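You operate a simulated robot arm through the tools that you are given. There is no shell and no other tool.

You run a simulated robot arm. Do the job below in one go: nothing can be reset, and whatever is moved stays where it is left.

JOB
Dose 10 ml of yellow dye into the red cup.
Fine: cup on the slide and under the spout, both knobs set, one press of the plunger; end with the slide pulled out and the cup on it. Set down upright: cup.

Only the result counts: the job must be done as asked and must still hold three seconds after the hand-in. Knocking over, shifting, dropping, spilling or breaking anything else fails it.

ROBOT AND FRAMES
A 7-joint arm with a fingered hand, fixed in place. Base frame: the origin is at the foot of the arm, x ahead of it, y to its left, z up. Lengths are in m, angles in degrees, forces in N, time in s.
With the tool pointing down near the work surface it reaches from about 0.42 to 0.88 m from the base axis. Its first joint turns from -143.0 to 143.0 degrees. Payload 3 kg.
The tool frame sits at the grasp point between the pads (the TCP): z along the fingers, y along the line on which they close. The tips reach 0.026 m beyond it. The gripper opens to 0.148 m. The gripper's body begins 0.073 m behind the TCP. The gripper is a hand of 3 fingers: y runs from the thumb to the fingers, the wrist lies at [0, 0, -0.229] in the tool frame, and closing takes about 1.5 s.
Orientation is that of the tool frame in the base frame, as a unit quaternion [x, y, z, w]. With the fingers straight down and closing along the base's y, the tool's x points along the base's -x, its y along +y and its z along -z.

CONTROLS
- The arm moves only by the tool apply_moves. Its argument "deltas" is a list of rows, each a list of 7 numbers: the turn, a rotation vector about the base's x, y, z in units of 45 degrees (1.0 is 45 degrees), then the shift along the base's x, y, z in units of 300 mm (1.0 is 300 mm), then the gripper command, from -1 (fully open) to 1 (shut), values between in proportion. In form: [[wx, wy, wz, tx, ty, tz, hand], ...]. A call has 1 to 20 rows; each row is the pose to reach, as a shift and turn from the pose commanded when the call began. A call with a number of a shift or a turn outside -1 to 1 is refused whole. Each row takes 0.2 s and may step no farther than 0.05 m and 8.6 degrees from the row before; otherwise, or with a gripper value out of range, the whole call is refused. Where a pose cannot be reached the arm comes as near as it can. A force on the tool above 50 N (or 10 N above the force at the start of the call, whichever is more), or a blocked arm, ends the call early, and 0.2 s more pass. The fingers move at their own pace (about 0.153 m/s each) and stop on an object; they squeeze with about 27 N. The grip force told is the motor's: it shows also when the fingers shut on nothing. Time passes only in rows, and 0.2 s behind the last, so rows that repeat a pose let the fingers close. The reply holds the time, the measured pose of the TCP, the force on the tool along the base axes, the opening and the grip force, in the units named above and with some noise, with the torque about the TCP (base axes, N m) and any sound that the robot's microphone picked up.
- Cameras (640 x 400 px; columns grow to the right, rows downward): "scene" is fixed at [0.0489, -0.6511, 1.5964]; the picture's right is [0.30, -0.95, 0.00], its down [-0.47, -0.15, -0.87] and it looks along [0.83, 0.26, -0.49] (base axes); focal length 316 px, centre (320, 200). "wrist" rides on the gripper at [0.068, -0.039, -0.09] in the tool frame; the picture's right is [0.50, 0.87, 0.00], its down [-0.66, 0.38, -0.65] and it looks along [-0.57, 0.33, 0.76] (tool axes); focal length 222 px, centre (320, 200). There is no depth. A picture from a camera that has moved, and an enlarged one, comes with that camera's place and axes in the base frame and with its lens.
- get_image(camera): a new picture of that camera. The clock stands still meanwhile.
- lift_body(by): slides the trunk up (or, below 0, down) by that many m; the arm rides with it, the base frame stays. It gives what a move gives, with no picture.
- grasp_type(shape): the hand has 3 fingers and takes this shape, open, in about a second: jaw (thumb against the fingers, like two jaws); tri (thumb and two fingers); tip (a fingertip pinch); poke (one finger out to press); point (the index stretched); flat (the hand flat); cup (the hand cupped); fist (a fist). The gripper value then closes the fingers along that shape, each until it touches; the sizes above hold for jaw. It gives what a move gives, with no picture.
- inspect(camera, box): a new picture of the part [left, top, right, bottom] of that camera's present view, enlarged. The clock stands still meanwhile.
- finish_job(): hands the job in; it is judged then, once.

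Places have to be worked out from the pictures, the camera data and where the tool is seen. Open the gripper and draw the arm clear of the work before you hand the job in, unless the task says otherwise.

The tools are called after "Emit:" as name(argument=value, ...) on one line, values as JSON. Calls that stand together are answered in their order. apply_moves: Moves the arm, as the interface text tells. Its arguments: {"type":"object","properties":{"deltas":{"type":"array"}},"required":["deltas"]} The other tools are called the same way: lift_body (by) slides the trunk up or down; grasp_type (shape) gives the hand a shape; get_image (camera) takes a picture; inspect (camera, box) takes an enlarged picture of a part of a camera's view; finish_job () hands the job in.

At the start:

```text
time_s: 0.0
tcp_pos: [0.8417, -0.3329, 1.2404]
tcp_rot: [0.001, 1.0, 0.0, 0.0]
force: [-0.5, 0.4, 0.9]
moment: [-0.02, 0.02, 0.0]
gripper_width: 0.1478
finger_force: 0.0
shape: jaw
trunk travel left (down, up): [-0.725, 0.165]
```

scene: 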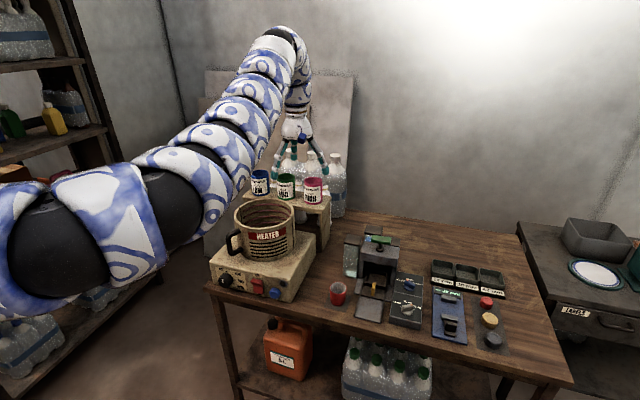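
wrist: 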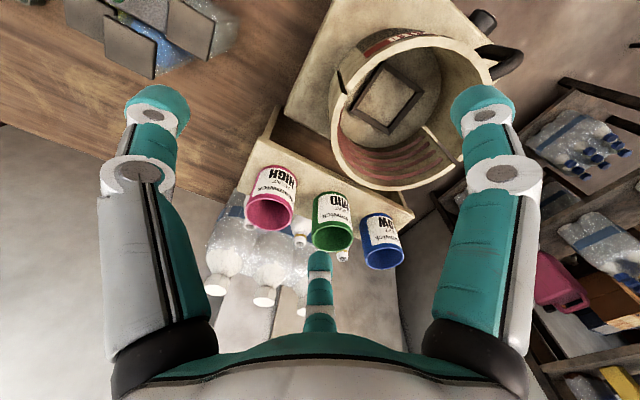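

I start by looking closer at the work area to identify the dispenser, the knobs, and the red cup.

Emit:
inspect(camera="scene", box=[320, 220, 440, 340])

Emit:
inspect(camera="scene", box=[380, 240, 530, 360])

Emit:
inspect(camera="scene", box=[200, 160, 360, 310])

```text
3.33 times, centred on (380, 280) of scene
camera zoom: at [0.0489, -0.6511, 1.5964], right [0.3, -0.95, 0.0], down [-0.47, -0.15, -0.87], along [0.83, 0.26, -0.49], focal length 1053 px, centre (120, -67)
```

zoom: 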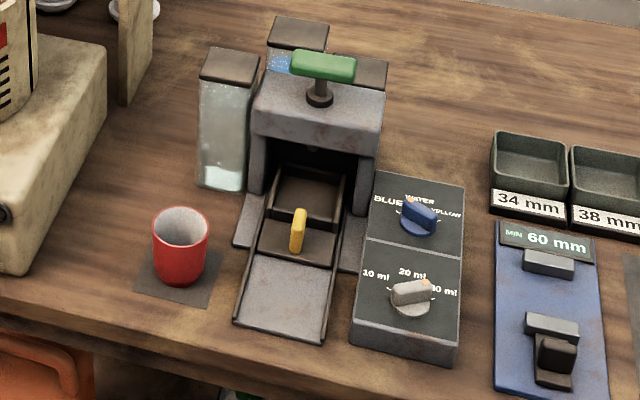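

```text
3.33 times, centred on (455, 300) of scene
camera zoom: at [0.0489, -0.6511, 1.5964], right [0.3, -0.95, 0.0], down [-0.47, -0.15, -0.87], along [0.83, 0.26, -0.49], focal length 1053 px, centre (-130, -133)
```

zoom: 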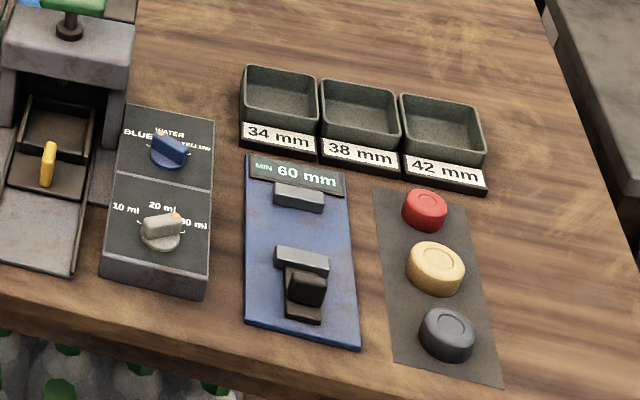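

```text
2.67 times, centred on (280, 235) of scene
camera zoom: at [0.0489, -0.6511, 1.5964], right [0.3, -0.95, 0.0], down [-0.47, -0.15, -0.87], along [0.83, 0.26, -0.49], focal length 842 px, centre (427, 107)
```

zoom: 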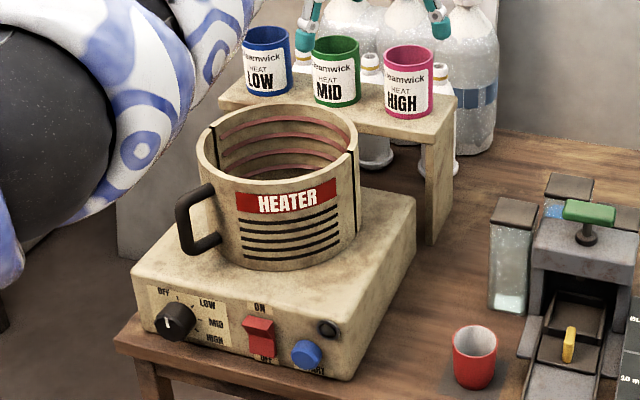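

The stereo check with the start pictures agrees well (the pink tin's rim comes out at about (0.99, -0.33, 1.11)), so the camera model works. The dispenser should lie near x 0.7, y -0.55, and I move the hand back and to the right so the wrist camera sees it.

Emit:
apply_moves(deltas=[[0, 0, 0, -0.093, -0.1, 0, -1], [0, 0, 0, -0.187, -0.2, 0, -1], [0, 0, 0, -0.28, -0.3, 0, -1], [0, 0, 0, -0.373, -0.4, 0, -1], [0, 0, 0, -0.467, -0.5, 0, -1], [0, 0, 0, -0.56, -0.6, 0, -1], [0, 0, 0, -0.653, -0.7, 0, -1], [0, 0, 0, -0.747, -0.8, 0, -1], [0, 0, 0, -0.84, -0.9, 0, -1], [0, 0, 0, -0.933, -1.0, 0, -1]])

Emit:
get_image(camera="wrist")

Emit:
get_image(camera="scene")

```text
time_s: 2.2
tcp_pos: [0.6357, -0.6858, 1.2926]
tcp_rot: [-0.001, 1.0, 0.001, 0.007]
force: [-0.3, -0.5, -1.3]
moment: [0.01, -0.02, -0.04]
gripper_width: 0.1481
finger_force: 0.0
shape: jaw
out of reach, approached as far as the arm can: row 1, 2, 3, 4, 5, 6, 7, 8, 9, 10
trunk travel left (down, up): [-0.725, 0.165]
```

```text
taken
camera wrist: at [0.5677, -0.7278, 1.3813], right [-0.5, 0.87, 0.0], down [0.65, 0.38, 0.66], along [0.58, 0.33, -0.75], focal length 222 px, centre (320, 200)
```

wrist: 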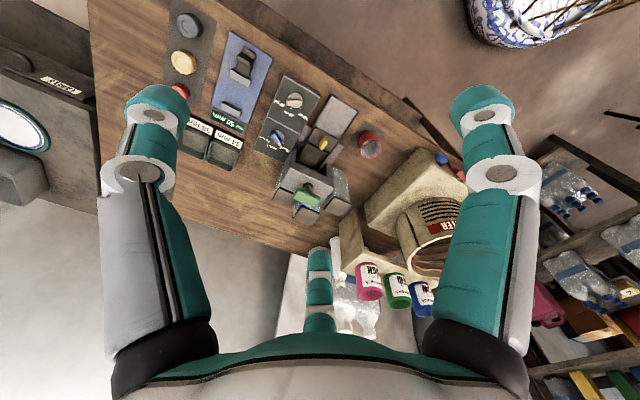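

```text
taken
```

scene: 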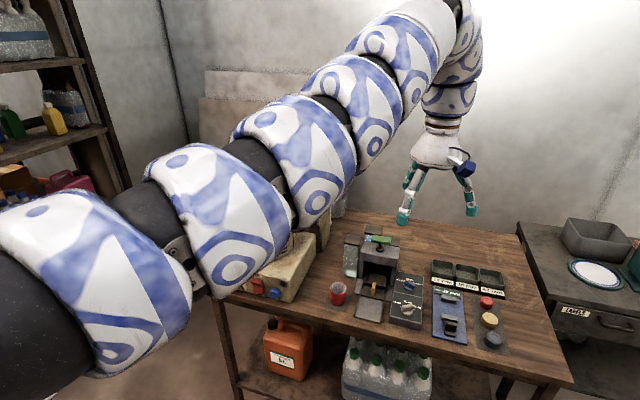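

The hand went farther out than commanded (reach limits at this height), but the wrist camera now sees the whole dispenser. I enlarge both views to triangulate the parts.

Emit:
inspect(camera="wrist", box=[240, 60, 400, 220])

Emit:
inspect(camera="scene", box=[325, 225, 435, 335])

```text
2.50 times, centred on (320, 140) of wrist
camera zoom: at [0.5677, -0.7278, 1.3813], right [-0.5, 0.87, 0.0], down [0.65, 0.38, 0.66], along [0.58, 0.33, -0.75], focal length 555 px, centre (320, 350)
```

zoom: 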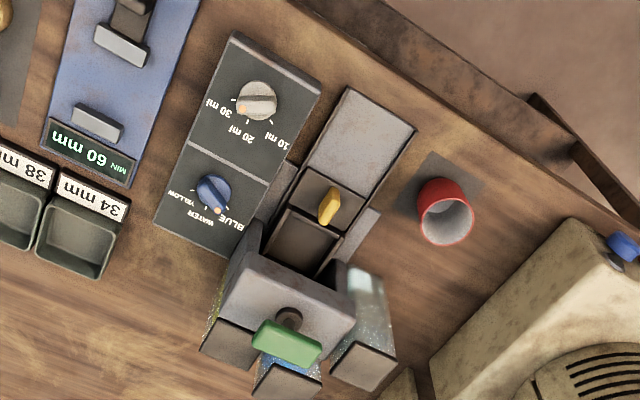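

```text
3.64 times, centred on (380, 280) of scene
camera zoom: at [0.0489, -0.6511, 1.5964], right [0.3, -0.95, 0.0], down [-0.47, -0.15, -0.87], along [0.83, 0.26, -0.49], focal length 1149 px, centre (102, -91)
```

zoom: 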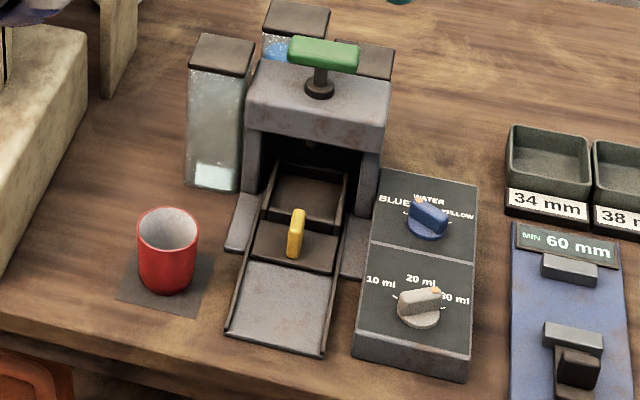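

Triangulation puts the cup rim near (0.741, -0.489, 0.886), the dose knob near (0.734, -0.699, 0.875), the colour knob near (0.828, -0.700, 0.879) and the plunger top near (0.872, -0.591, 1.00). The slide runs along x at y about -0.592. I look closer at the knob settings and the slide.

Emit:
inspect(camera="wrist", box=[255, 70, 325, 165])

Emit:
inspect(camera="scene", box=[385, 265, 435, 330])

Emit:
inspect(camera="wrist", box=[280, 85, 370, 210])

Emit:
inspect(camera="scene", box=[335, 225, 405, 330])

```text
4.21 times, centred on (290, 118) of wrist
camera zoom: at [0.5677, -0.7278, 1.3813], right [-0.5, 0.87, 0.0], down [0.65, 0.38, 0.66], along [0.58, 0.33, -0.75], focal length 935 px, centre (446, 547)
```

zoom: 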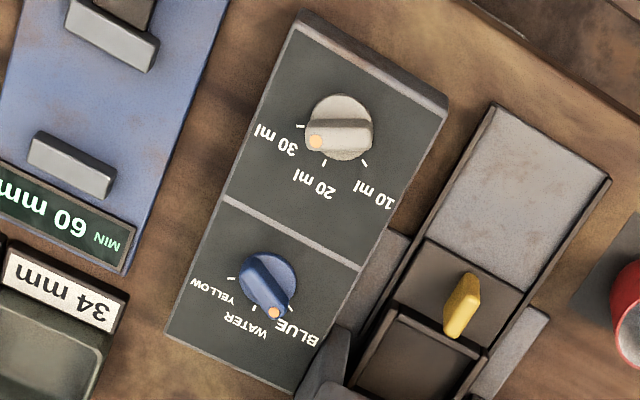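

```text
6.15 times, centred on (410, 298) of scene
camera zoom: at [0.0489, -0.6511, 1.5964], right [0.3, -0.95, 0.0], down [-0.47, -0.15, -0.87], along [0.83, 0.26, -0.49], focal length 1944 px, centre (-234, -400)
```

zoom: 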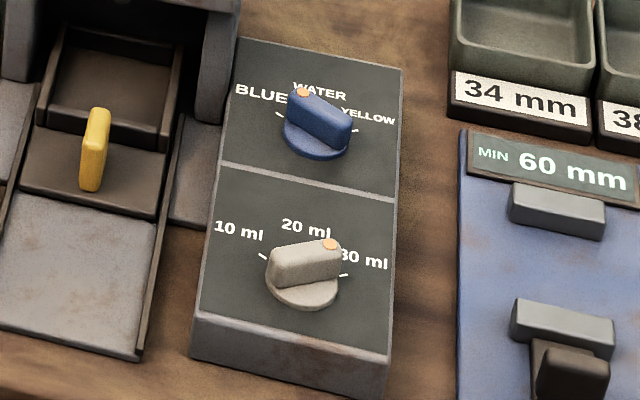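

```text
3.20 times, centred on (325, 148) of wrist
camera zoom: at [0.5677, -0.7278, 1.3813], right [-0.5, 0.87, 0.0], down [0.65, 0.38, 0.66], along [0.58, 0.33, -0.75], focal length 711 px, centre (304, 368)
```

zoom: 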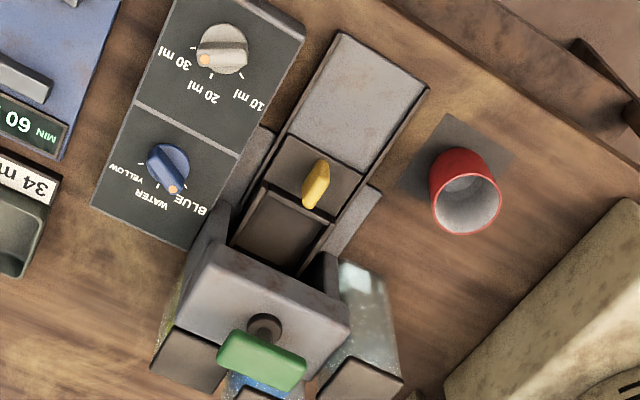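

```text
3.81 times, centred on (370, 278) of scene
camera zoom: at [0.0489, -0.6511, 1.5964], right [0.3, -0.95, 0.0], down [-0.47, -0.15, -0.87], along [0.83, 0.26, -0.49], focal length 1204 px, centre (130, -95)
```

zoom: 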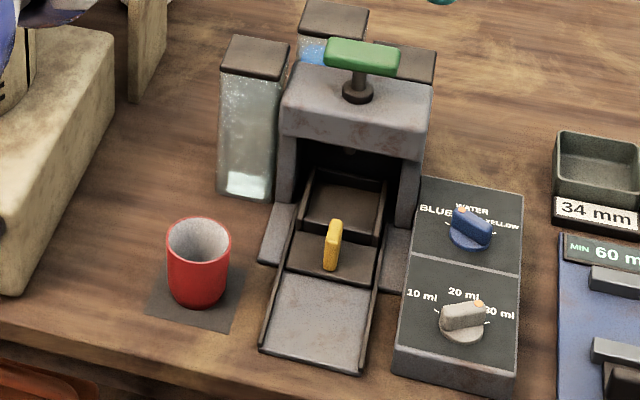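

All parts are aligned with the base axes: the slide is currently in (seat at about x 0.86, handle at about (0.797, -0.591)). The colour knob points to BLUE (about +52° from +x toward +y) and the dose knob to 30 ml (about -52°). The work is lower than the hand, so I lower the trunk a bit first; the fingertips have about 0.25 m of clearance.

Emit:
lift_body(by=-0.15)

```text
time_s: 4.0
tcp_pos: [0.6361, -0.6877, 1.1423]
tcp_rot: [0.001, 1.0, 0.001, 0.006]
force: [0.2, 0.8, -0.5]
moment: [0.05, 0.05, 0.0]
gripper_width: 0.1479
finger_force: 0.0
shape: jaw
trunk travel left (down, up): [-0.575, 0.315]
```

I test where the commanded pose stands with a zero move before planning further.

Emit:
apply_moves(deltas=[[0, 0, 0, 0, 0, 0, -1]])

```text
time_s: 4.3
tcp_pos: [0.6366, -0.688, 1.1425]
tcp_rot: [0.001, 1.0, 0.001, 0.007]
force: [-0.3, -0.3, -0.4]
moment: [0.0, -0.01, 0.02]
gripper_width: 0.1478
finger_force: 0.1
shape: jaw
trunk travel left (down, up): [-0.575, 0.315]
```

The commanded pose now matches the measured one. I test small moves downward to learn the arm's reach at this trunk height.

Emit:
apply_moves(deltas=[[0, 0, 0, 0, 0, -0.1, -1], [0, 0, 0, 0, 0, -0.2, -1], [0, 0, 0, 0, 0, -0.2, -1]])

```text
time_s: 5.2
tcp_pos: [0.6353, -0.6887, 1.1124]
tcp_rot: [0.003, 1.0, 0.002, 0.005]
force: [-0.2, -1.1, 0.0]
moment: [-0.01, 0.01, 0.04]
gripper_width: 0.1481
finger_force: 0.0
shape: jaw
out of reach, approached as far as the arm can: row 2, 3
trunk travel left (down, up): [-0.575, 0.315]
```

Moving down stalls after 3 cm, so some joint is at a limit; I look at the arm's posture.

Emit:
get_image(camera="scene")

```text
taken
```

scene: 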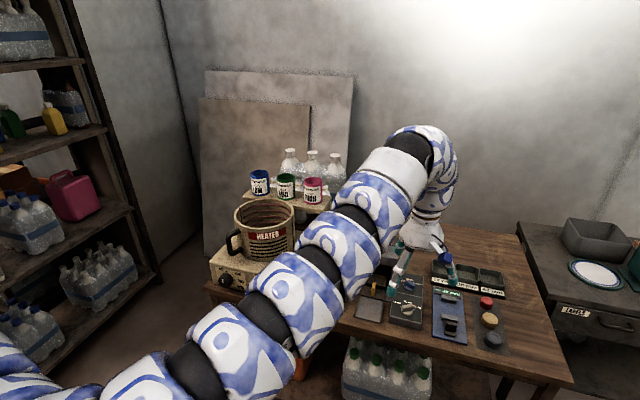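

The arm is in an elbow-low posture, so pointing straight down here over-bends the wrist. Tilting the tool outward (approach along +x and down) should relieve it and add reach, so I tilt by 40° about -y with the TCP held.

Emit:
apply_moves(deltas=[[0, -0.15, 0, 0, 0, 0, -1], [0, -0.3, 0, 0, 0, 0, -1], [0, -0.45, 0, 0, 0, 0, -1], [0, -0.6, 0, 0, 0, 0, -1], [0, -0.75, 0, 0, 0, 0, -1], [0, -0.89, 0, 0, 0, 0, -1], [0, -0.89, 0, 0, 0, 0, -1]])

Emit:
get_image(camera="scene")

Emit:
get_image(camera="wrist")

```text
time_s: 7.0
tcp_pos: [0.6714, -0.7269, 1.1321]
tcp_rot: [-0.012, 0.936, -0.035, 0.351]
force: [0.1, -0.9, -0.1]
moment: [-0.01, 0.01, 0.0]
gripper_width: 0.1481
finger_force: 0.1
shape: jaw
out of reach, approached as far as the arm can: row 1, 2, 3, 4, 5, 6, 7
trunk travel left (down, up): [-0.575, 0.315]
stopped in row 7: the arm was blocked; the commanded pose is now the measured one
```

```text
taken
```

scene: 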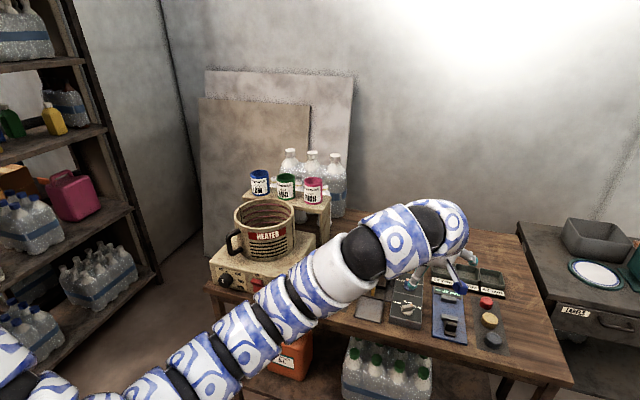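

```text
taken
camera wrist: at [0.5613, -0.7649, 1.1581], right [-0.38, 0.84, -0.39], down [0.07, 0.44, 0.89], along [0.92, 0.31, -0.22], focal length 222 px, centre (320, 200)
```

wrist: 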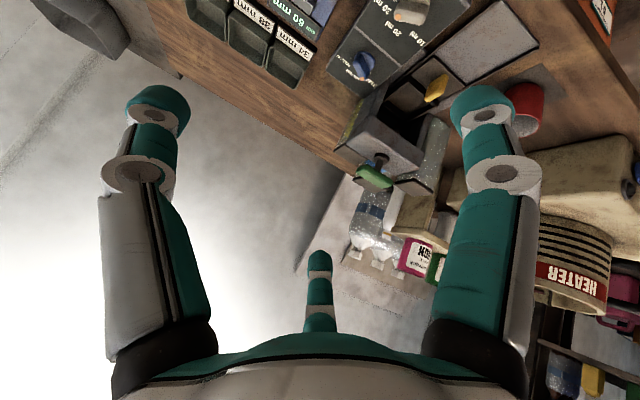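

The tilt worked (about 41°) but the arm drifted outward while being blocked by a limit, likely because the tool's heading (+x) differs from the arm's azimuth (about -54°). I test turning the heading toward the arm's azimuth, rotating about z by -30° with the TCP held.

Emit:
apply_moves(deltas=[[0, 0, -0.167, 0, 0, 0, -1], [0, 0, -0.333, 0, 0, 0, -1], [0, 0, -0.5, 0, 0, 0, -1], [0, 0, -0.667, 0, 0, 0, -1], [0, 0, -0.667, 0, 0, 0, -1]])

Emit:
get_image(camera="scene")

```text
time_s: 8.2
tcp_pos: [0.6706, -0.727, 1.1329]
tcp_rot: [0.231, 0.907, -0.123, 0.329]
force: [1.2, -1.0, 0.2]
moment: [-0.03, -0.01, 0.01]
gripper_width: 0.1481
finger_force: 0.0
shape: jaw
trunk travel left (down, up): [-0.575, 0.315]
```

```text
taken
```

scene: 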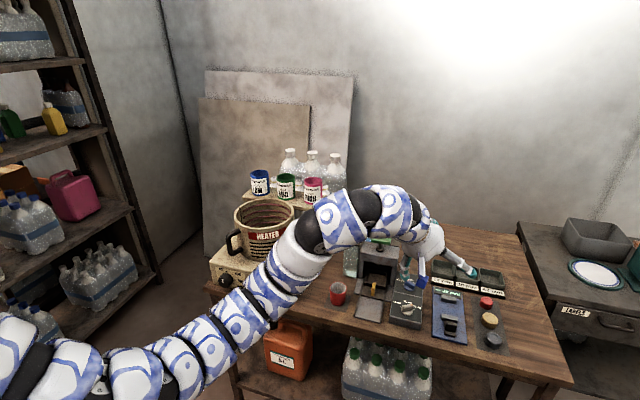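

Heading aligned with the arm's azimuth is no longer out of reach, so I'll keep approaches near the radial direction with an outward tilt. I inspect the hand closely to learn its finger layout.

Emit:
inspect(camera="scene", box=[370, 200, 490, 300])

Emit:
get_image(camera="wrist")

```text
4.00 times, centred on (430, 250) of scene
camera zoom: at [0.0489, -0.6511, 1.5964], right [0.3, -0.95, 0.0], down [-0.47, -0.15, -0.87], along [0.83, 0.26, -0.49], focal length 1264 px, centre (-120, 0)
```

zoom: 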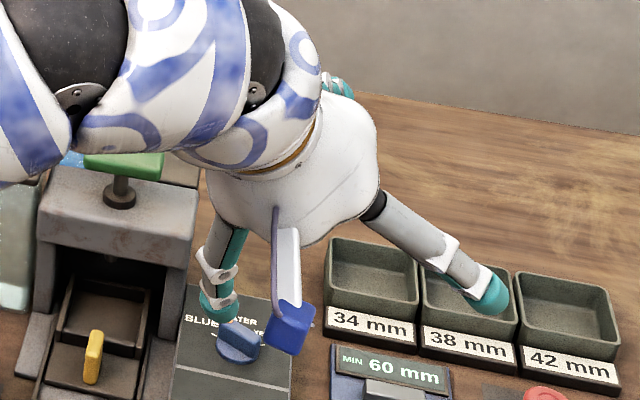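

```text
taken
camera wrist: at [0.5577, -0.7047, 1.158], right [0.1, 0.92, -0.39], down [0.28, 0.35, 0.89], along [0.96, -0.19, -0.22], focal length 222 px, centre (320, 200)
```

wrist: 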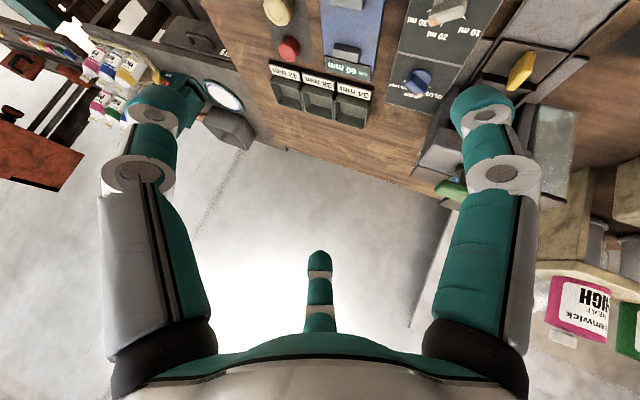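

The hand looks like three fingers spread at about 120°. I close it in free space to see how the fingers meet.

Emit:
apply_moves(deltas=[[0, 0, 0, 0, 0, 0, 1], [0, 0, 0, 0, 0, 0, 1], [0, 0, 0, 0, 0, 0, 1], [0, 0, 0, 0, 0, 0, 1], [0, 0, 0, 0, 0, 0, 1], [0, 0, 0, 0, 0, 0, 1], [0, 0, 0, 0, 0, 0, 1], [0, 0, 0, 0, 0, 0, 1]])

Emit:
get_image(camera="wrist")

Emit:
inspect(camera="scene", box=[370, 200, 490, 300])

```text
time_s: 9.9
tcp_pos: [0.6706, -0.7267, 1.1315]
tcp_rot: [0.23, 0.907, -0.123, 0.329]
force: [0.2, 0.7, -0.1]
moment: [0.02, 0.02, -0.04]
gripper_width: 0.0001
finger_force: 27.0
shape: jaw
trunk travel left (down, up): [-0.575, 0.315]
```

```text
taken
camera wrist: at [0.5575, -0.705, 1.1578], right [0.09, 0.92, -0.39], down [0.28, 0.35, 0.89], along [0.96, -0.19, -0.22], focal length 222 px, centre (320, 200)
```

wrist: 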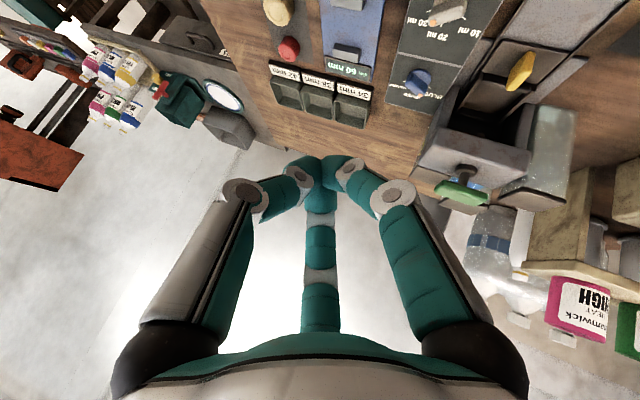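

```text
4.00 times, centred on (430, 250) of scene
camera zoom: at [0.0489, -0.6511, 1.5964], right [0.3, -0.95, 0.0], down [-0.47, -0.15, -0.87], along [0.83, 0.26, -0.49], focal length 1264 px, centre (-120, 0)
```

zoom: 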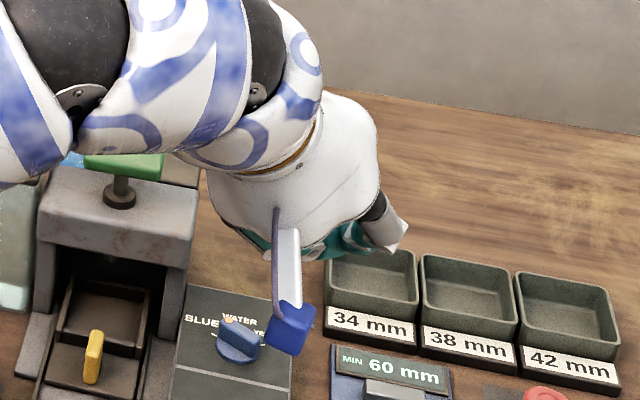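

In "jaw" the three fingers converge to a tripod. I look at the "poke" shape, useful for pushing the knobs and plunger.

Emit:
grasp_type(shape="poke")

Emit:
get_image(camera="wrist")

Emit:
inspect(camera="scene", box=[370, 200, 490, 300])

```text
time_s: 10.8
tcp_pos: [0.6702, -0.7271, 1.1323]
tcp_rot: [0.231, 0.907, -0.124, 0.329]
force: [-0.6, -0.1, 1.0]
moment: [-0.04, -0.02, -0.02]
gripper_width: 0.0002
finger_force: 0.0
shape: poke
trunk travel left (down, up): [-0.575, 0.315]
```

```text
taken
camera wrist: at [0.5575, -0.705, 1.1578], right [0.09, 0.92, -0.39], down [0.28, 0.35, 0.89], along [0.96, -0.19, -0.22], focal length 222 px, centre (320, 200)
```

wrist: 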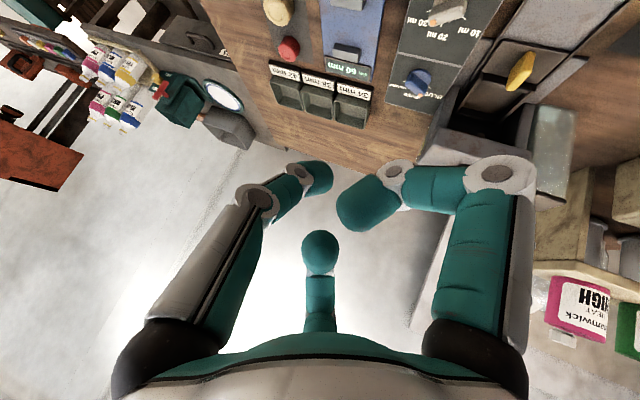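

```text
4.00 times, centred on (430, 250) of scene
camera zoom: at [0.0489, -0.6511, 1.5964], right [0.3, -0.95, 0.0], down [-0.47, -0.15, -0.87], along [0.83, 0.26, -0.49], focal length 1264 px, centre (-120, 0)
```

zoom: 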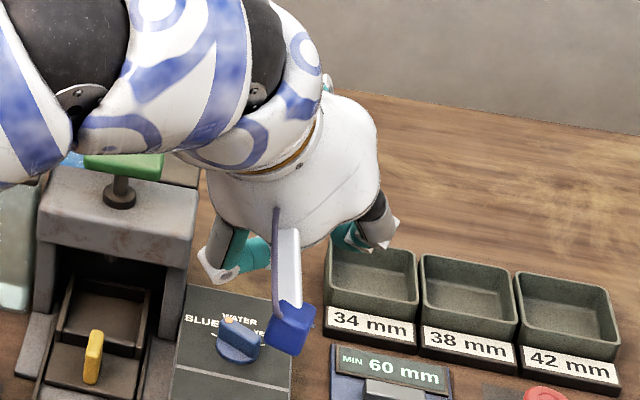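

In "poke" the thumb stays out and the other two curl back. I also check "point", which may give a single longer stick.

Emit:
grasp_type(shape="point")

Emit:
get_image(camera="wrist")

Emit:
inspect(camera="scene", box=[370, 200, 490, 300])

```text
time_s: 11.8
tcp_pos: [0.6705, -0.7257, 1.1311]
tcp_rot: [0.231, 0.907, -0.124, 0.33]
force: [-0.2, -0.8, -0.8]
moment: [-0.02, -0.02, -0.03]
gripper_width: 0.1421
finger_force: 0.0
shape: point
trunk travel left (down, up): [-0.575, 0.315]
```

```text
taken
camera wrist: at [0.5575, -0.705, 1.1578], right [0.09, 0.92, -0.39], down [0.28, 0.35, 0.89], along [0.96, -0.19, -0.22], focal length 222 px, centre (320, 200)
```

wrist: 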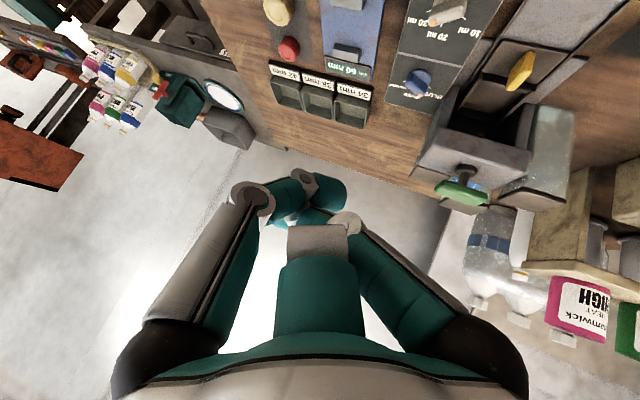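

```text
4.00 times, centred on (430, 250) of scene
camera zoom: at [0.0489, -0.6511, 1.5964], right [0.3, -0.95, 0.0], down [-0.47, -0.15, -0.87], along [0.83, 0.26, -0.49], focal length 1264 px, centre (-120, 0)
```

zoom: 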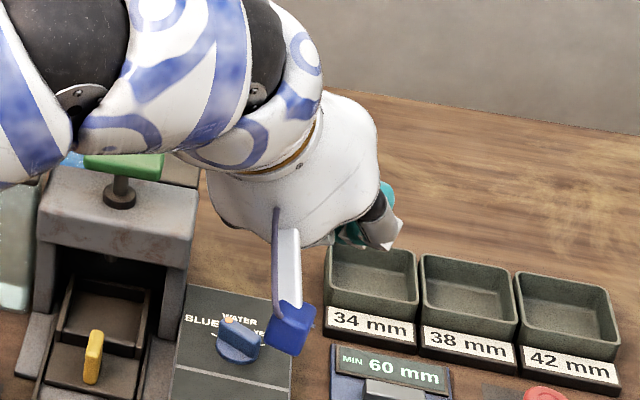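

"point" isn't helpful, so I return to "jaw". Next I reduce the tilt to about 20° in free air and test how far the tool can yaw, since turning the knobs by gripping needs about 104°.

Emit:
grasp_type(shape="jaw")

Emit:
apply_moves(deltas=[[0.085, 0.121, 0, 0, 0, 0, -1], [0.17, 0.243, 0, 0, 0, 0, -1], [0.255, 0.364, 0, 0, 0, 0, -1], [0.255, 0.364, 0, 0, 0, 0, -1]])

```text
time_s: 12.7
tcp_pos: [0.6709, -0.7282, 1.1312]
tcp_rot: [0.231, 0.907, -0.123, 0.33]
force: [0.5, 0.0, -1.4]
moment: [0.0, -0.02, -0.03]
gripper_width: 0.1478
finger_force: 0.0
shape: jaw
trunk travel left (down, up): [-0.575, 0.315]
```

```text
time_s: 13.7
tcp_pos: [0.682, -0.7372, 1.1267]
tcp_rot: [0.242, 0.953, -0.064, 0.172]
force: [0.4, -0.2, 0.7]
moment: [-0.03, -0.03, 0.02]
gripper_width: 0.1478
finger_force: 0.0
shape: jaw
out of reach, approached as far as the arm can: row 3, 4
trunk travel left (down, up): [-0.575, 0.315]
```

The reach limits seem to depend on the tool's yaw relative to the arm. I rotate about z by another -30° and then test a small inward move, to see which yaw frees the arm.

Emit:
apply_moves(deltas=[[0, 0, -0.167, 0, 0, 0, -1], [0, 0, -0.333, 0, 0, 0, -1], [0, 0, -0.5, 0, 0, 0, -1], [0, 0, -0.667, 0, 0, 0, -1], [0, 0, -0.667, 0, 0, 0, -1]])

Emit:
apply_moves(deltas=[[0, 0, 0, -0.06, 0.06, 0, -1], [0, 0, 0, -0.12, 0.12, 0, -1], [0, 0, 0, -0.18, 0.18, 0, -1], [0, 0, 0, -0.18, 0.18, 0, -1]])

```text
time_s: 14.8
tcp_pos: [0.6816, -0.7378, 1.1271]
tcp_rot: [0.482, 0.857, -0.107, 0.149]
force: [0.2, 0.0, -1.0]
moment: [-0.01, 0.01, 0.03]
gripper_width: 0.1481
finger_force: 0.1
shape: jaw
trunk travel left (down, up): [-0.575, 0.315]
```

```text
time_s: 15.8
tcp_pos: [0.6599, -0.7212, 1.1166]
tcp_rot: [0.475, 0.856, -0.112, 0.168]
force: [0.2, 0.1, 0.4]
moment: [-0.02, -0.06, -0.02]
gripper_width: 0.148
finger_force: 0.0
shape: jaw
out of reach, approached as far as the arm can: row 1, 2, 3, 4
trunk travel left (down, up): [-0.575, 0.315]
```

Inward motion is limited here. I test whether going down (8 cm, still above everything) is possible with this heading.

Emit:
apply_moves(deltas=[[0, 0, 0, 0, 0, -0.09, -1], [0, 0, 0, 0, 0, -0.18, -1], [0, 0, 0, 0, 0, -0.27, -1], [0, 0, 0, 0, 0, -0.27, -1]])

Emit:
get_image(camera="scene")

```text
time_s: 16.9
tcp_pos: [0.6598, -0.7199, 1.0351]
tcp_rot: [0.481, 0.857, -0.106, 0.15]
force: [-0.7, -0.6, -0.8]
moment: [0.02, -0.04, 0.03]
gripper_width: 0.1478
finger_force: 0.0
shape: jaw
trunk travel left (down, up): [-0.575, 0.315]
```

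```text
taken
```

scene: 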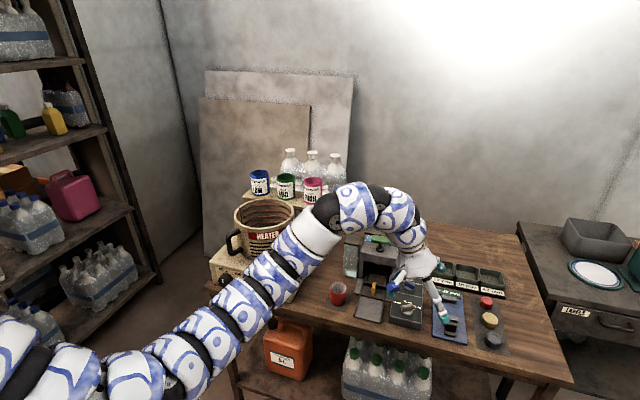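

Going down works fine, so operating lower relative to the trunk is the comfortable region. I take close looks at the handle and housing from both cameras before approaching.

Emit:
get_image(camera="wrist")

Emit:
inspect(camera="scene", box=[345, 225, 405, 325])

```text
taken
camera wrist: at [0.5803, -0.6575, 1.0961], right [0.49, 0.84, -0.21], down [0.55, -0.11, 0.83], along [0.68, -0.53, -0.51], focal length 222 px, centre (320, 200)
```

wrist: 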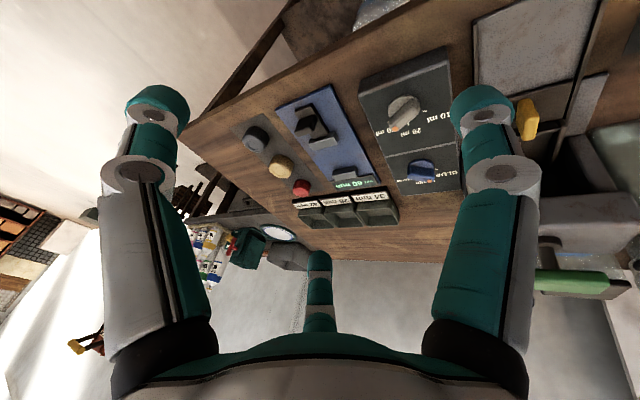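

```text
4.00 times, centred on (375, 275) of scene
camera zoom: at [0.0489, -0.6511, 1.5964], right [0.3, -0.95, 0.0], down [-0.47, -0.15, -0.87], along [0.83, 0.26, -0.49], focal length 1264 px, centre (100, -100)
```

zoom: 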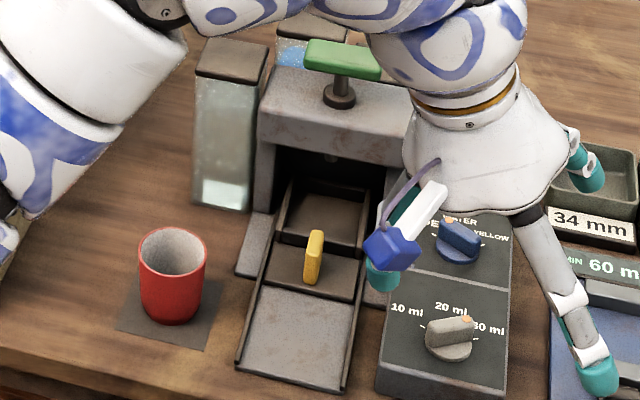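

The handle is a narrow upright tab with its top at about z 0.88. I turn the heading back toward about -30° and move over the front of the slide, staying at z about 1.03.

Emit:
apply_moves(deltas=[[0, 0, 0.156, 0.02, 0.06, 0, -1], [0, 0, 0.311, 0.04, 0.12, 0, -1], [0, 0, 0.467, 0.07, 0.19, 0, -1], [0, 0, 0.622, 0.1, 0.26, 0, -1], [0, 0, 0.778, 0.13, 0.33, 0, -1], [0, 0, 0.778, 0.13, 0.33, 0, -1]])

```text
time_s: 18.2
tcp_pos: [0.6988, -0.6195, 1.0357]
tcp_rot: [0.2, 0.963, -0.056, 0.174]
force: [-0.2, -0.5, 0.5]
moment: [0.01, 0.03, -0.03]
gripper_width: 0.1482
finger_force: 0.0
shape: jaw
trunk travel left (down, up): [-0.575, 0.315]
```

Reached without limits. I test rolling about the tool axis by 40° clockwise (seen from above) so that the thumb faces the front and the two fingers straddle the handle.

Emit:
apply_moves(deltas=[[0.056, -0.032, -0.166, 0, 0, 0, -1], [0.111, -0.063, -0.332, 0, 0, 0, -1], [0.167, -0.095, -0.499, 0, 0, 0, -1], [0.222, -0.126, -0.665, 0, 0, 0, -1], [0.278, -0.158, -0.831, 0, 0, 0, -1], [0.278, -0.158, -0.831, 0, 0, 0, -1]])

```text
time_s: 19.6
tcp_pos: [0.6993, -0.6206, 1.0349]
tcp_rot: [0.519, 0.835, 0.007, 0.182]
force: [-0.2, -0.8, 0.0]
moment: [-0.02, -0.03, -0.01]
gripper_width: 0.1481
finger_force: 0.2
shape: jaw
trunk travel left (down, up): [-0.575, 0.315]
```

That works. I roll 20° further to reach the straddling arrangement and look through the wrist camera.

Emit:
apply_moves(deltas=[[0.046, -0.026, -0.139, 0, 0, 0, -1], [0.093, -0.053, -0.277, 0, 0, 0, -1], [0.139, -0.079, -0.416, 0, 0, 0, -1], [0.139, -0.079, -0.416, 0, 0, 0, -1]])

Emit:
get_image(camera="wrist")

Emit:
get_image(camera="scene")

```text
time_s: 20.6
tcp_pos: [0.6986, -0.6208, 1.0332]
tcp_rot: [0.656, 0.732, 0.037, 0.179]
force: [-0.5, -0.4, 1.0]
moment: [0.02, 0.02, 0.01]
gripper_width: 0.1483
finger_force: 0.0
shape: jaw
trunk travel left (down, up): [-0.575, 0.315]
```

```text
taken
camera wrist: at [0.6291, -0.5451, 1.0926], right [0.78, 0.6, 0.14], down [0.2, -0.47, 0.86], along [0.59, -0.64, -0.49], focal length 222 px, centre (320, 200)
```

wrist: 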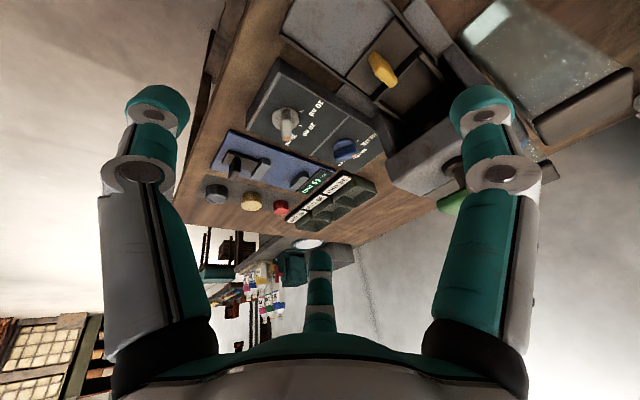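

```text
taken
```

scene: 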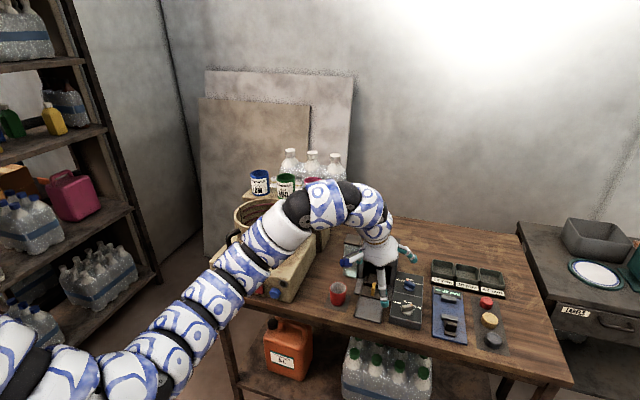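

The roll works: the thumb faces the front and the two fingers face the back-left and back-right. I tilt 10° more, half-close, and move to in front of the handle at z about 0.96.

Emit:
apply_moves(deltas=[[-0.025, -0.07, 0, 0.04, 0.033, -0.06, -0.08], [-0.05, -0.14, 0, 0.08, 0.067, -0.12, -0.08], [-0.076, -0.209, 0, 0.12, 0.1, -0.18, -0.08], [-0.076, -0.209, 0, 0.12, 0.1, -0.243, -0.08], [-0.076, -0.209, 0, 0.12, 0.1, -0.243, -0.08]])

Emit:
inspect(camera="scene", box=[335, 225, 425, 325])

Emit:
get_image(camera="wrist")

```text
time_s: 21.9
tcp_pos: [0.735, -0.5894, 0.9607]
tcp_rot: [0.645, 0.716, 0.069, 0.258]
force: [-0.1, 0.5, -0.1]
moment: [0.03, 0.0, -0.02]
gripper_width: 0.0805
finger_force: 0.0
shape: jaw
trunk travel left (down, up): [-0.575, 0.315]
```

```text
4.00 times, centred on (380, 275) of scene
camera zoom: at [0.0489, -0.6511, 1.5964], right [0.3, -0.95, 0.0], down [-0.47, -0.15, -0.87], along [0.83, 0.26, -0.49], focal length 1264 px, centre (80, -100)
```

zoom: 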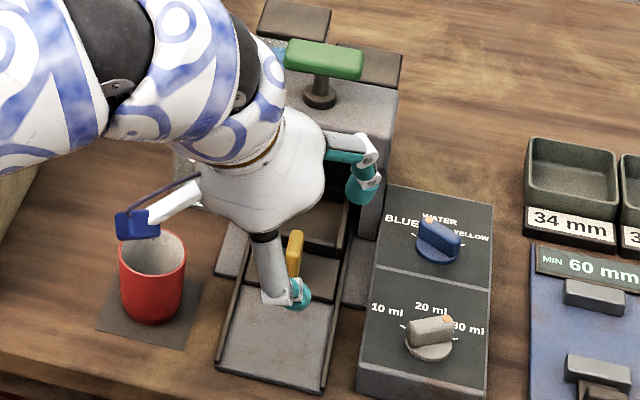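

```text
taken
camera wrist: at [0.6569, -0.5118, 1.0031], right [0.75, 0.62, 0.23], down [0.06, -0.42, 0.91], along [0.66, -0.67, -0.35], focal length 222 px, centre (320, 200)
```

wrist: 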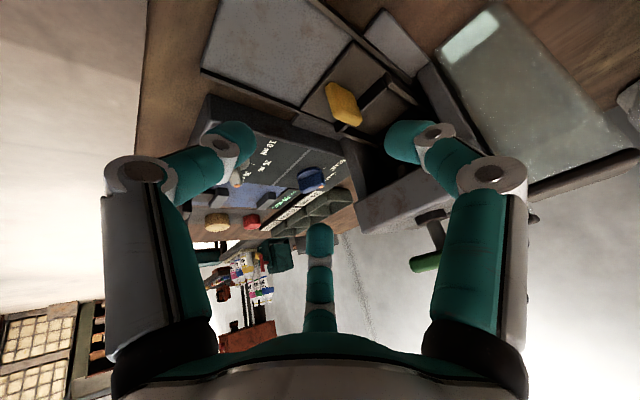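

The handle tab is visible between thumb and fingers, just ahead. I lower to z about 0.882 in front of it, then advance so the two fingers pass on either side.

Emit:
apply_moves(deltas=[[0, 0, 0, 0.01, 0, -0.13, -0.08], [0, 0, 0, 0.017, -0.003, -0.262, -0.08], [0, 0, 0, 0.017, -0.005, -0.262, -0.08]])

Emit:
inspect(camera="scene", box=[335, 225, 425, 325])

Emit:
get_image(camera="wrist")

```text
time_s: 22.6
tcp_pos: [0.7376, -0.5921, 0.8875]
tcp_rot: [0.645, 0.715, 0.07, 0.26]
force: [-7.5, -1.6, 22.7]
moment: [-0.27, 0.92, -0.01]
gripper_width: 0.0762
finger_force: 0.2
shape: jaw
trunk travel left (down, up): [-0.575, 0.315]
```

```text
4.00 times, centred on (380, 275) of scene
camera zoom: at [0.0489, -0.6511, 1.5964], right [0.3, -0.95, 0.0], down [-0.47, -0.15, -0.87], along [0.83, 0.26, -0.49], focal length 1264 px, centre (80, -100)
```

zoom: 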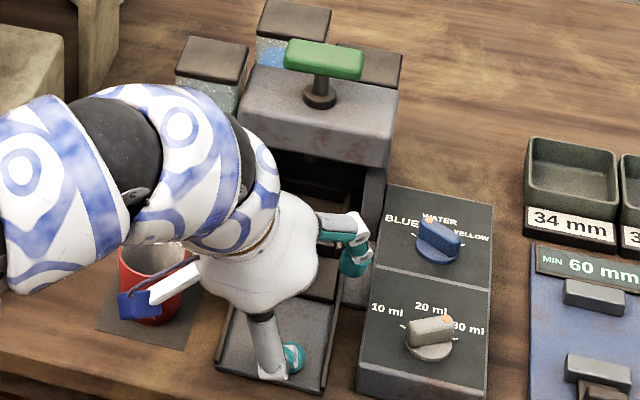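

```text
taken
camera wrist: at [0.6602, -0.514, 0.9279], right [0.75, 0.62, 0.24], down [0.05, -0.41, 0.91], along [0.66, -0.67, -0.34], focal length 222 px, centre (320, 200)
```

wrist: 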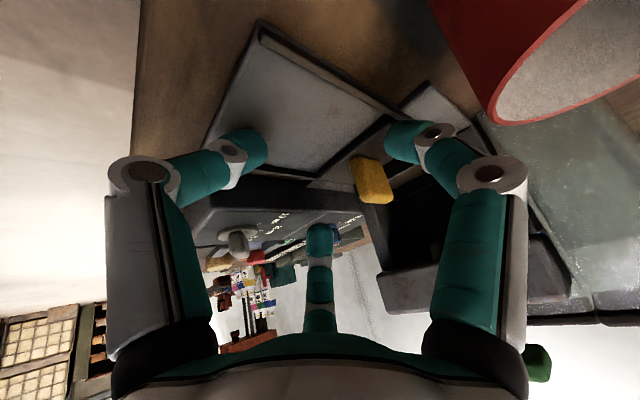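

The thumb touched the front plate (22.7 N) because the tilt puts it low. I back up 4 cm and reduce the tilt by 16° so the fingers sit more level.

Emit:
apply_moves(deltas=[[0, 0, 0, 0, 0, 0.1, -0.08], [0, 0, 0, 0, 0, 0.15, -0.08], [0.08, 0.158, 0, 0, 0, 0.15, -0.08], [0.161, 0.317, 0, 0, 0, 0.15, -0.08], [0.161, 0.317, 0, 0, 0, 0.15, -0.08]])

```text
time_s: 23.9
tcp_pos: [0.7392, -0.5939, 0.9274]
tcp_rot: [0.663, 0.737, 0.033, 0.126]
force: [0.1, 1.0, 0.2]
moment: [0.05, 0.01, 0.02]
gripper_width: 0.0799
finger_force: 0.0
shape: jaw
trunk travel left (down, up): [-0.575, 0.315]
```

The tilt is now 15°. I lower to z about 0.887 in front of the handle and check the force before advancing.

Emit:
apply_moves(deltas=[[0, 0, 0, 0, 0.01, -0.07, -0.08], [0, 0, 0, 0, 0.015, -0.135, -0.08], [0, 0, 0, 0, 0.015, -0.135, -0.08]])

Emit:
inspect(camera="scene", box=[335, 225, 425, 325])

Emit:
get_image(camera="wrist")

```text
time_s: 24.6
tcp_pos: [0.7401, -0.5879, 0.8878]
tcp_rot: [0.664, 0.737, 0.034, 0.126]
force: [0.4, -0.1, 0.1]
moment: [0.05, 0.04, 0.03]
gripper_width: 0.08
finger_force: 0.2
shape: jaw
trunk travel left (down, up): [-0.575, 0.315]
```

```text
4.00 times, centred on (380, 275) of scene
camera zoom: at [0.0489, -0.6511, 1.5964], right [0.3, -0.95, 0.0], down [-0.47, -0.15, -0.87], along [0.83, 0.26, -0.49], focal length 1264 px, centre (80, -100)
```

zoom: 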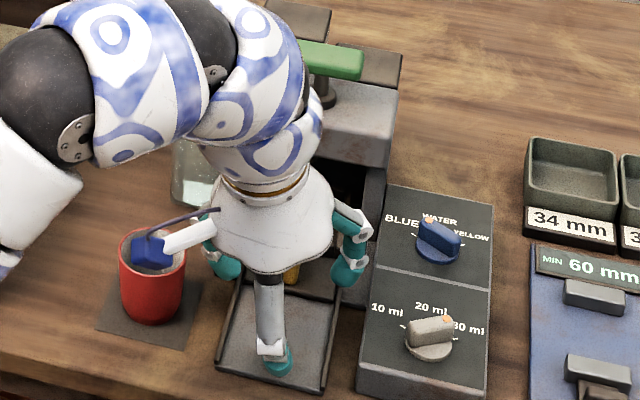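

```text
taken
camera wrist: at [0.6756, -0.5162, 0.9567], right [0.8, 0.59, 0.12], down [0.27, -0.53, 0.81], along [0.54, -0.61, -0.58], focal length 222 px, centre (320, 200)
```

wrist: 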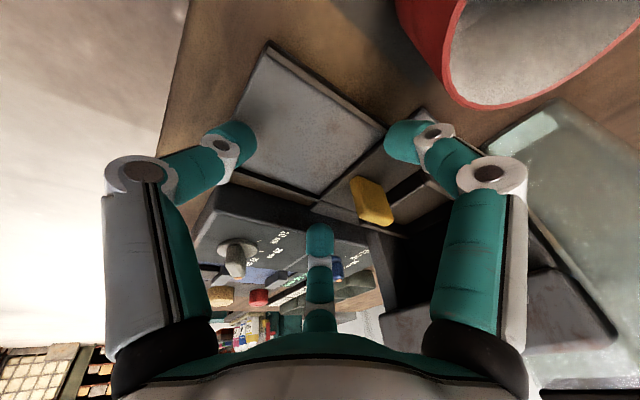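

Clear of contact. I advance about 5 cm so the handle comes between the fingers.

Emit:
apply_moves(deltas=[[0, 0, 0, 0.06, 0, 0, -0.08], [0, 0, 0, 0.12, 0, -0.005, -0.08], [0, 0, 0, 0.175, 0, -0.01, -0.08], [0, 0, 0, 0.175, 0, -0.01, -0.08]])

Emit:
get_image(camera="wrist")

Emit:
inspect(camera="scene", box=[335, 225, 425, 325])

```text
time_s: 25.6
tcp_pos: [0.7917, -0.5881, 0.8862]
tcp_rot: [0.664, 0.737, 0.033, 0.126]
force: [0.5, -0.4, 0.3]
moment: [0.02, 0.0, -0.02]
gripper_width: 0.0799
finger_force: 0.0
shape: jaw
trunk travel left (down, up): [-0.575, 0.315]
```

```text
taken
camera wrist: at [0.7284, -0.5167, 0.9543], right [0.8, 0.59, 0.12], down [0.27, -0.52, 0.81], along [0.54, -0.61, -0.58], focal length 222 px, centre (320, 200)
```

wrist: 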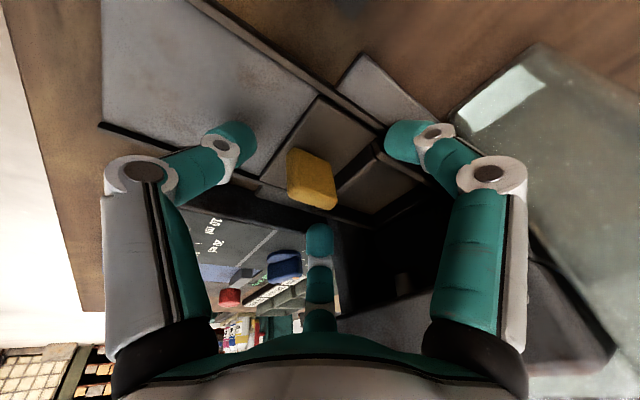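

```text
4.00 times, centred on (380, 275) of scene
camera zoom: at [0.0489, -0.6511, 1.5964], right [0.3, -0.95, 0.0], down [-0.47, -0.15, -0.87], along [0.83, 0.26, -0.49], focal length 1264 px, centre (80, -100)
```

zoom: 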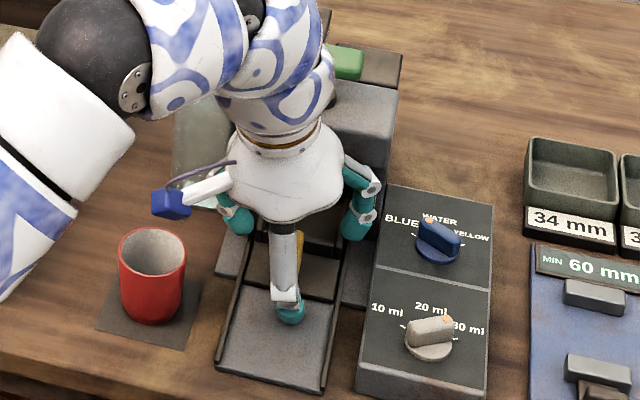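

The handle is centred between the three fingers with no contact. I close the grip on it.

Emit:
apply_moves(deltas=[[0, 0, 0, 0, 0, 0, 0.4], [0, 0, 0, 0, 0, 0, 0.7], [0, 0, 0, 0, 0, 0, 1], [0, 0, 0, 0, 0, 0, 1], [0, 0, 0, 0, 0, 0, 1]])

Emit:
get_image(camera="wrist")

```text
time_s: 26.9
tcp_pos: [0.7901, -0.5885, 0.8859]
tcp_rot: [0.663, 0.737, 0.034, 0.127]
force: [-23.2, 8.1, -0.1]
moment: [0.21, 0.67, -0.28]
gripper_width: 0.027
finger_force: 27.2
shape: jaw
trunk travel left (down, up): [-0.575, 0.315]
```

```text
taken
camera wrist: at [0.7262, -0.5167, 0.9549], right [0.8, 0.59, 0.12], down [0.27, -0.53, 0.81], along [0.54, -0.61, -0.58], focal length 222 px, centre (320, 200)
```

wrist: 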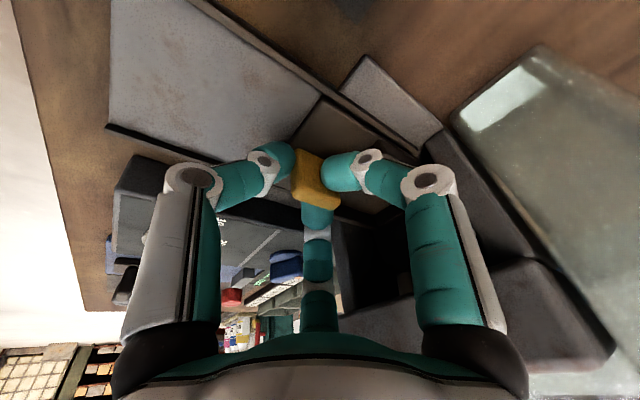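

The handle is gripped (width 27 mm, the thumb presses the slide against its inner stop). I pull the slide out along -x in small steps.

Emit:
apply_moves(deltas=[[0, 0, 0, -0.04, 0, 0, 1], [0, 0, 0, -0.08, 0, 0, 1], [0, 0, 0, -0.12, 0, 0, 1], [0, 0, 0, -0.16, 0, 0, 1], [0, 0, 0, -0.2, 0, 0, 1], [0, 0, 0, -0.24, 0, 0, 1]])

Emit:
get_image(camera="wrist")

Emit:
inspect(camera="scene", box=[335, 225, 425, 325])

```text
time_s: 28.2
tcp_pos: [0.7205, -0.5882, 0.8836]
tcp_rot: [0.663, 0.737, 0.034, 0.125]
force: [-1.0, -2.4, -4.5]
moment: [0.09, 0.03, -0.03]
gripper_width: 0.0224
finger_force: 27.1
shape: jaw
trunk travel left (down, up): [-0.575, 0.315]
```

```text
taken
camera wrist: at [0.6562, -0.5166, 0.953], right [0.8, 0.59, 0.12], down [0.27, -0.53, 0.81], along [0.54, -0.61, -0.58], focal length 222 px, centre (320, 200)
```

wrist: 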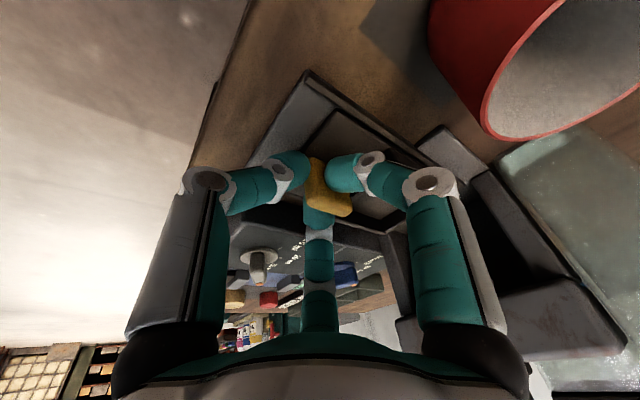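

```text
4.00 times, centred on (380, 275) of scene
camera zoom: at [0.0489, -0.6511, 1.5964], right [0.3, -0.95, 0.0], down [-0.47, -0.15, -0.87], along [0.83, 0.26, -0.49], focal length 1264 px, centre (80, -100)
```

zoom: 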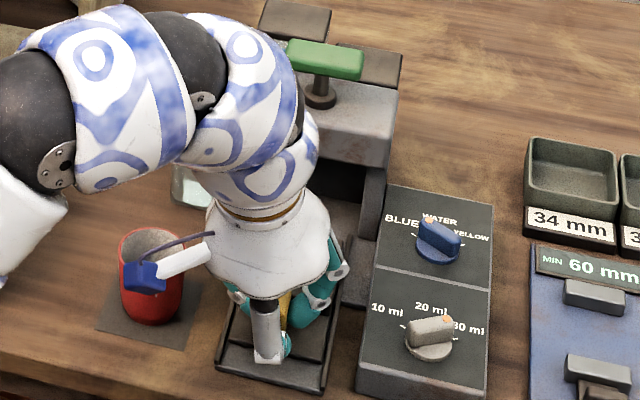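

The slide came out smoothly by about 7 cm. I continue pulling a little further to find the outer stop.

Emit:
apply_moves(deltas=[[0, 0, 0, -0.027, 0, 0, 1], [0, 0, 0, -0.053, 0, 0, 1], [0, 0, 0, -0.08, 0, 0, 1]])

Emit:
inspect(camera="scene", box=[335, 225, 425, 325])

```text
time_s: 29.1
tcp_pos: [0.6951, -0.5882, 0.8837]
tcp_rot: [0.664, 0.736, 0.033, 0.126]
force: [0.2, -2.7, -5.5]
moment: [0.07, 0.07, -0.01]
gripper_width: 0.022
finger_force: 26.8
shape: jaw
trunk travel left (down, up): [-0.575, 0.315]
```

```text
4.00 times, centred on (380, 275) of scene
camera zoom: at [0.0489, -0.6511, 1.5964], right [0.3, -0.95, 0.0], down [-0.47, -0.15, -0.87], along [0.83, 0.26, -0.49], focal length 1264 px, centre (80, -100)
```

zoom: 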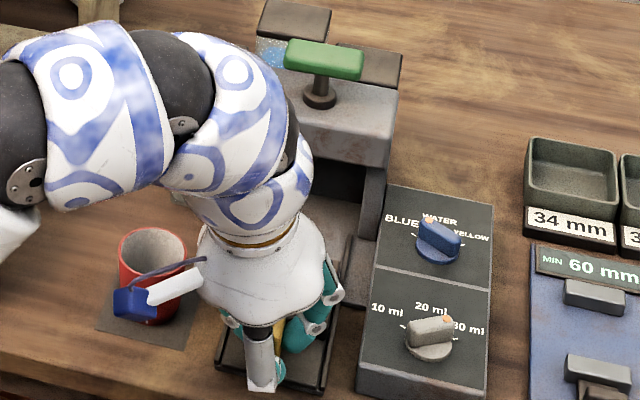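

Still moving freely; I check the wrist view to see how far out the slide is relative to its track.

Emit:
get_image(camera="wrist")

```text
taken
camera wrist: at [0.6321, -0.5166, 0.953], right [0.8, 0.59, 0.12], down [0.27, -0.53, 0.81], along [0.54, -0.61, -0.58], focal length 222 px, centre (320, 200)
```

wrist: 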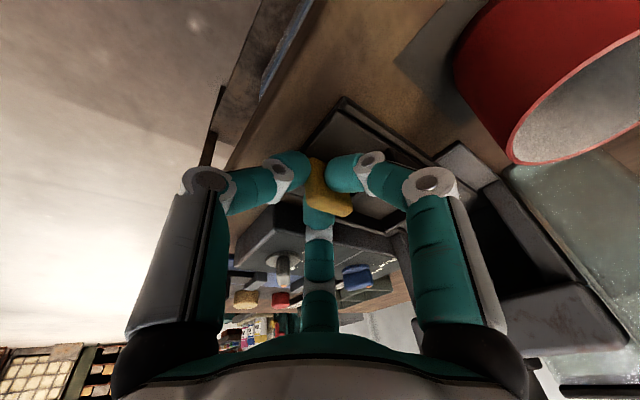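

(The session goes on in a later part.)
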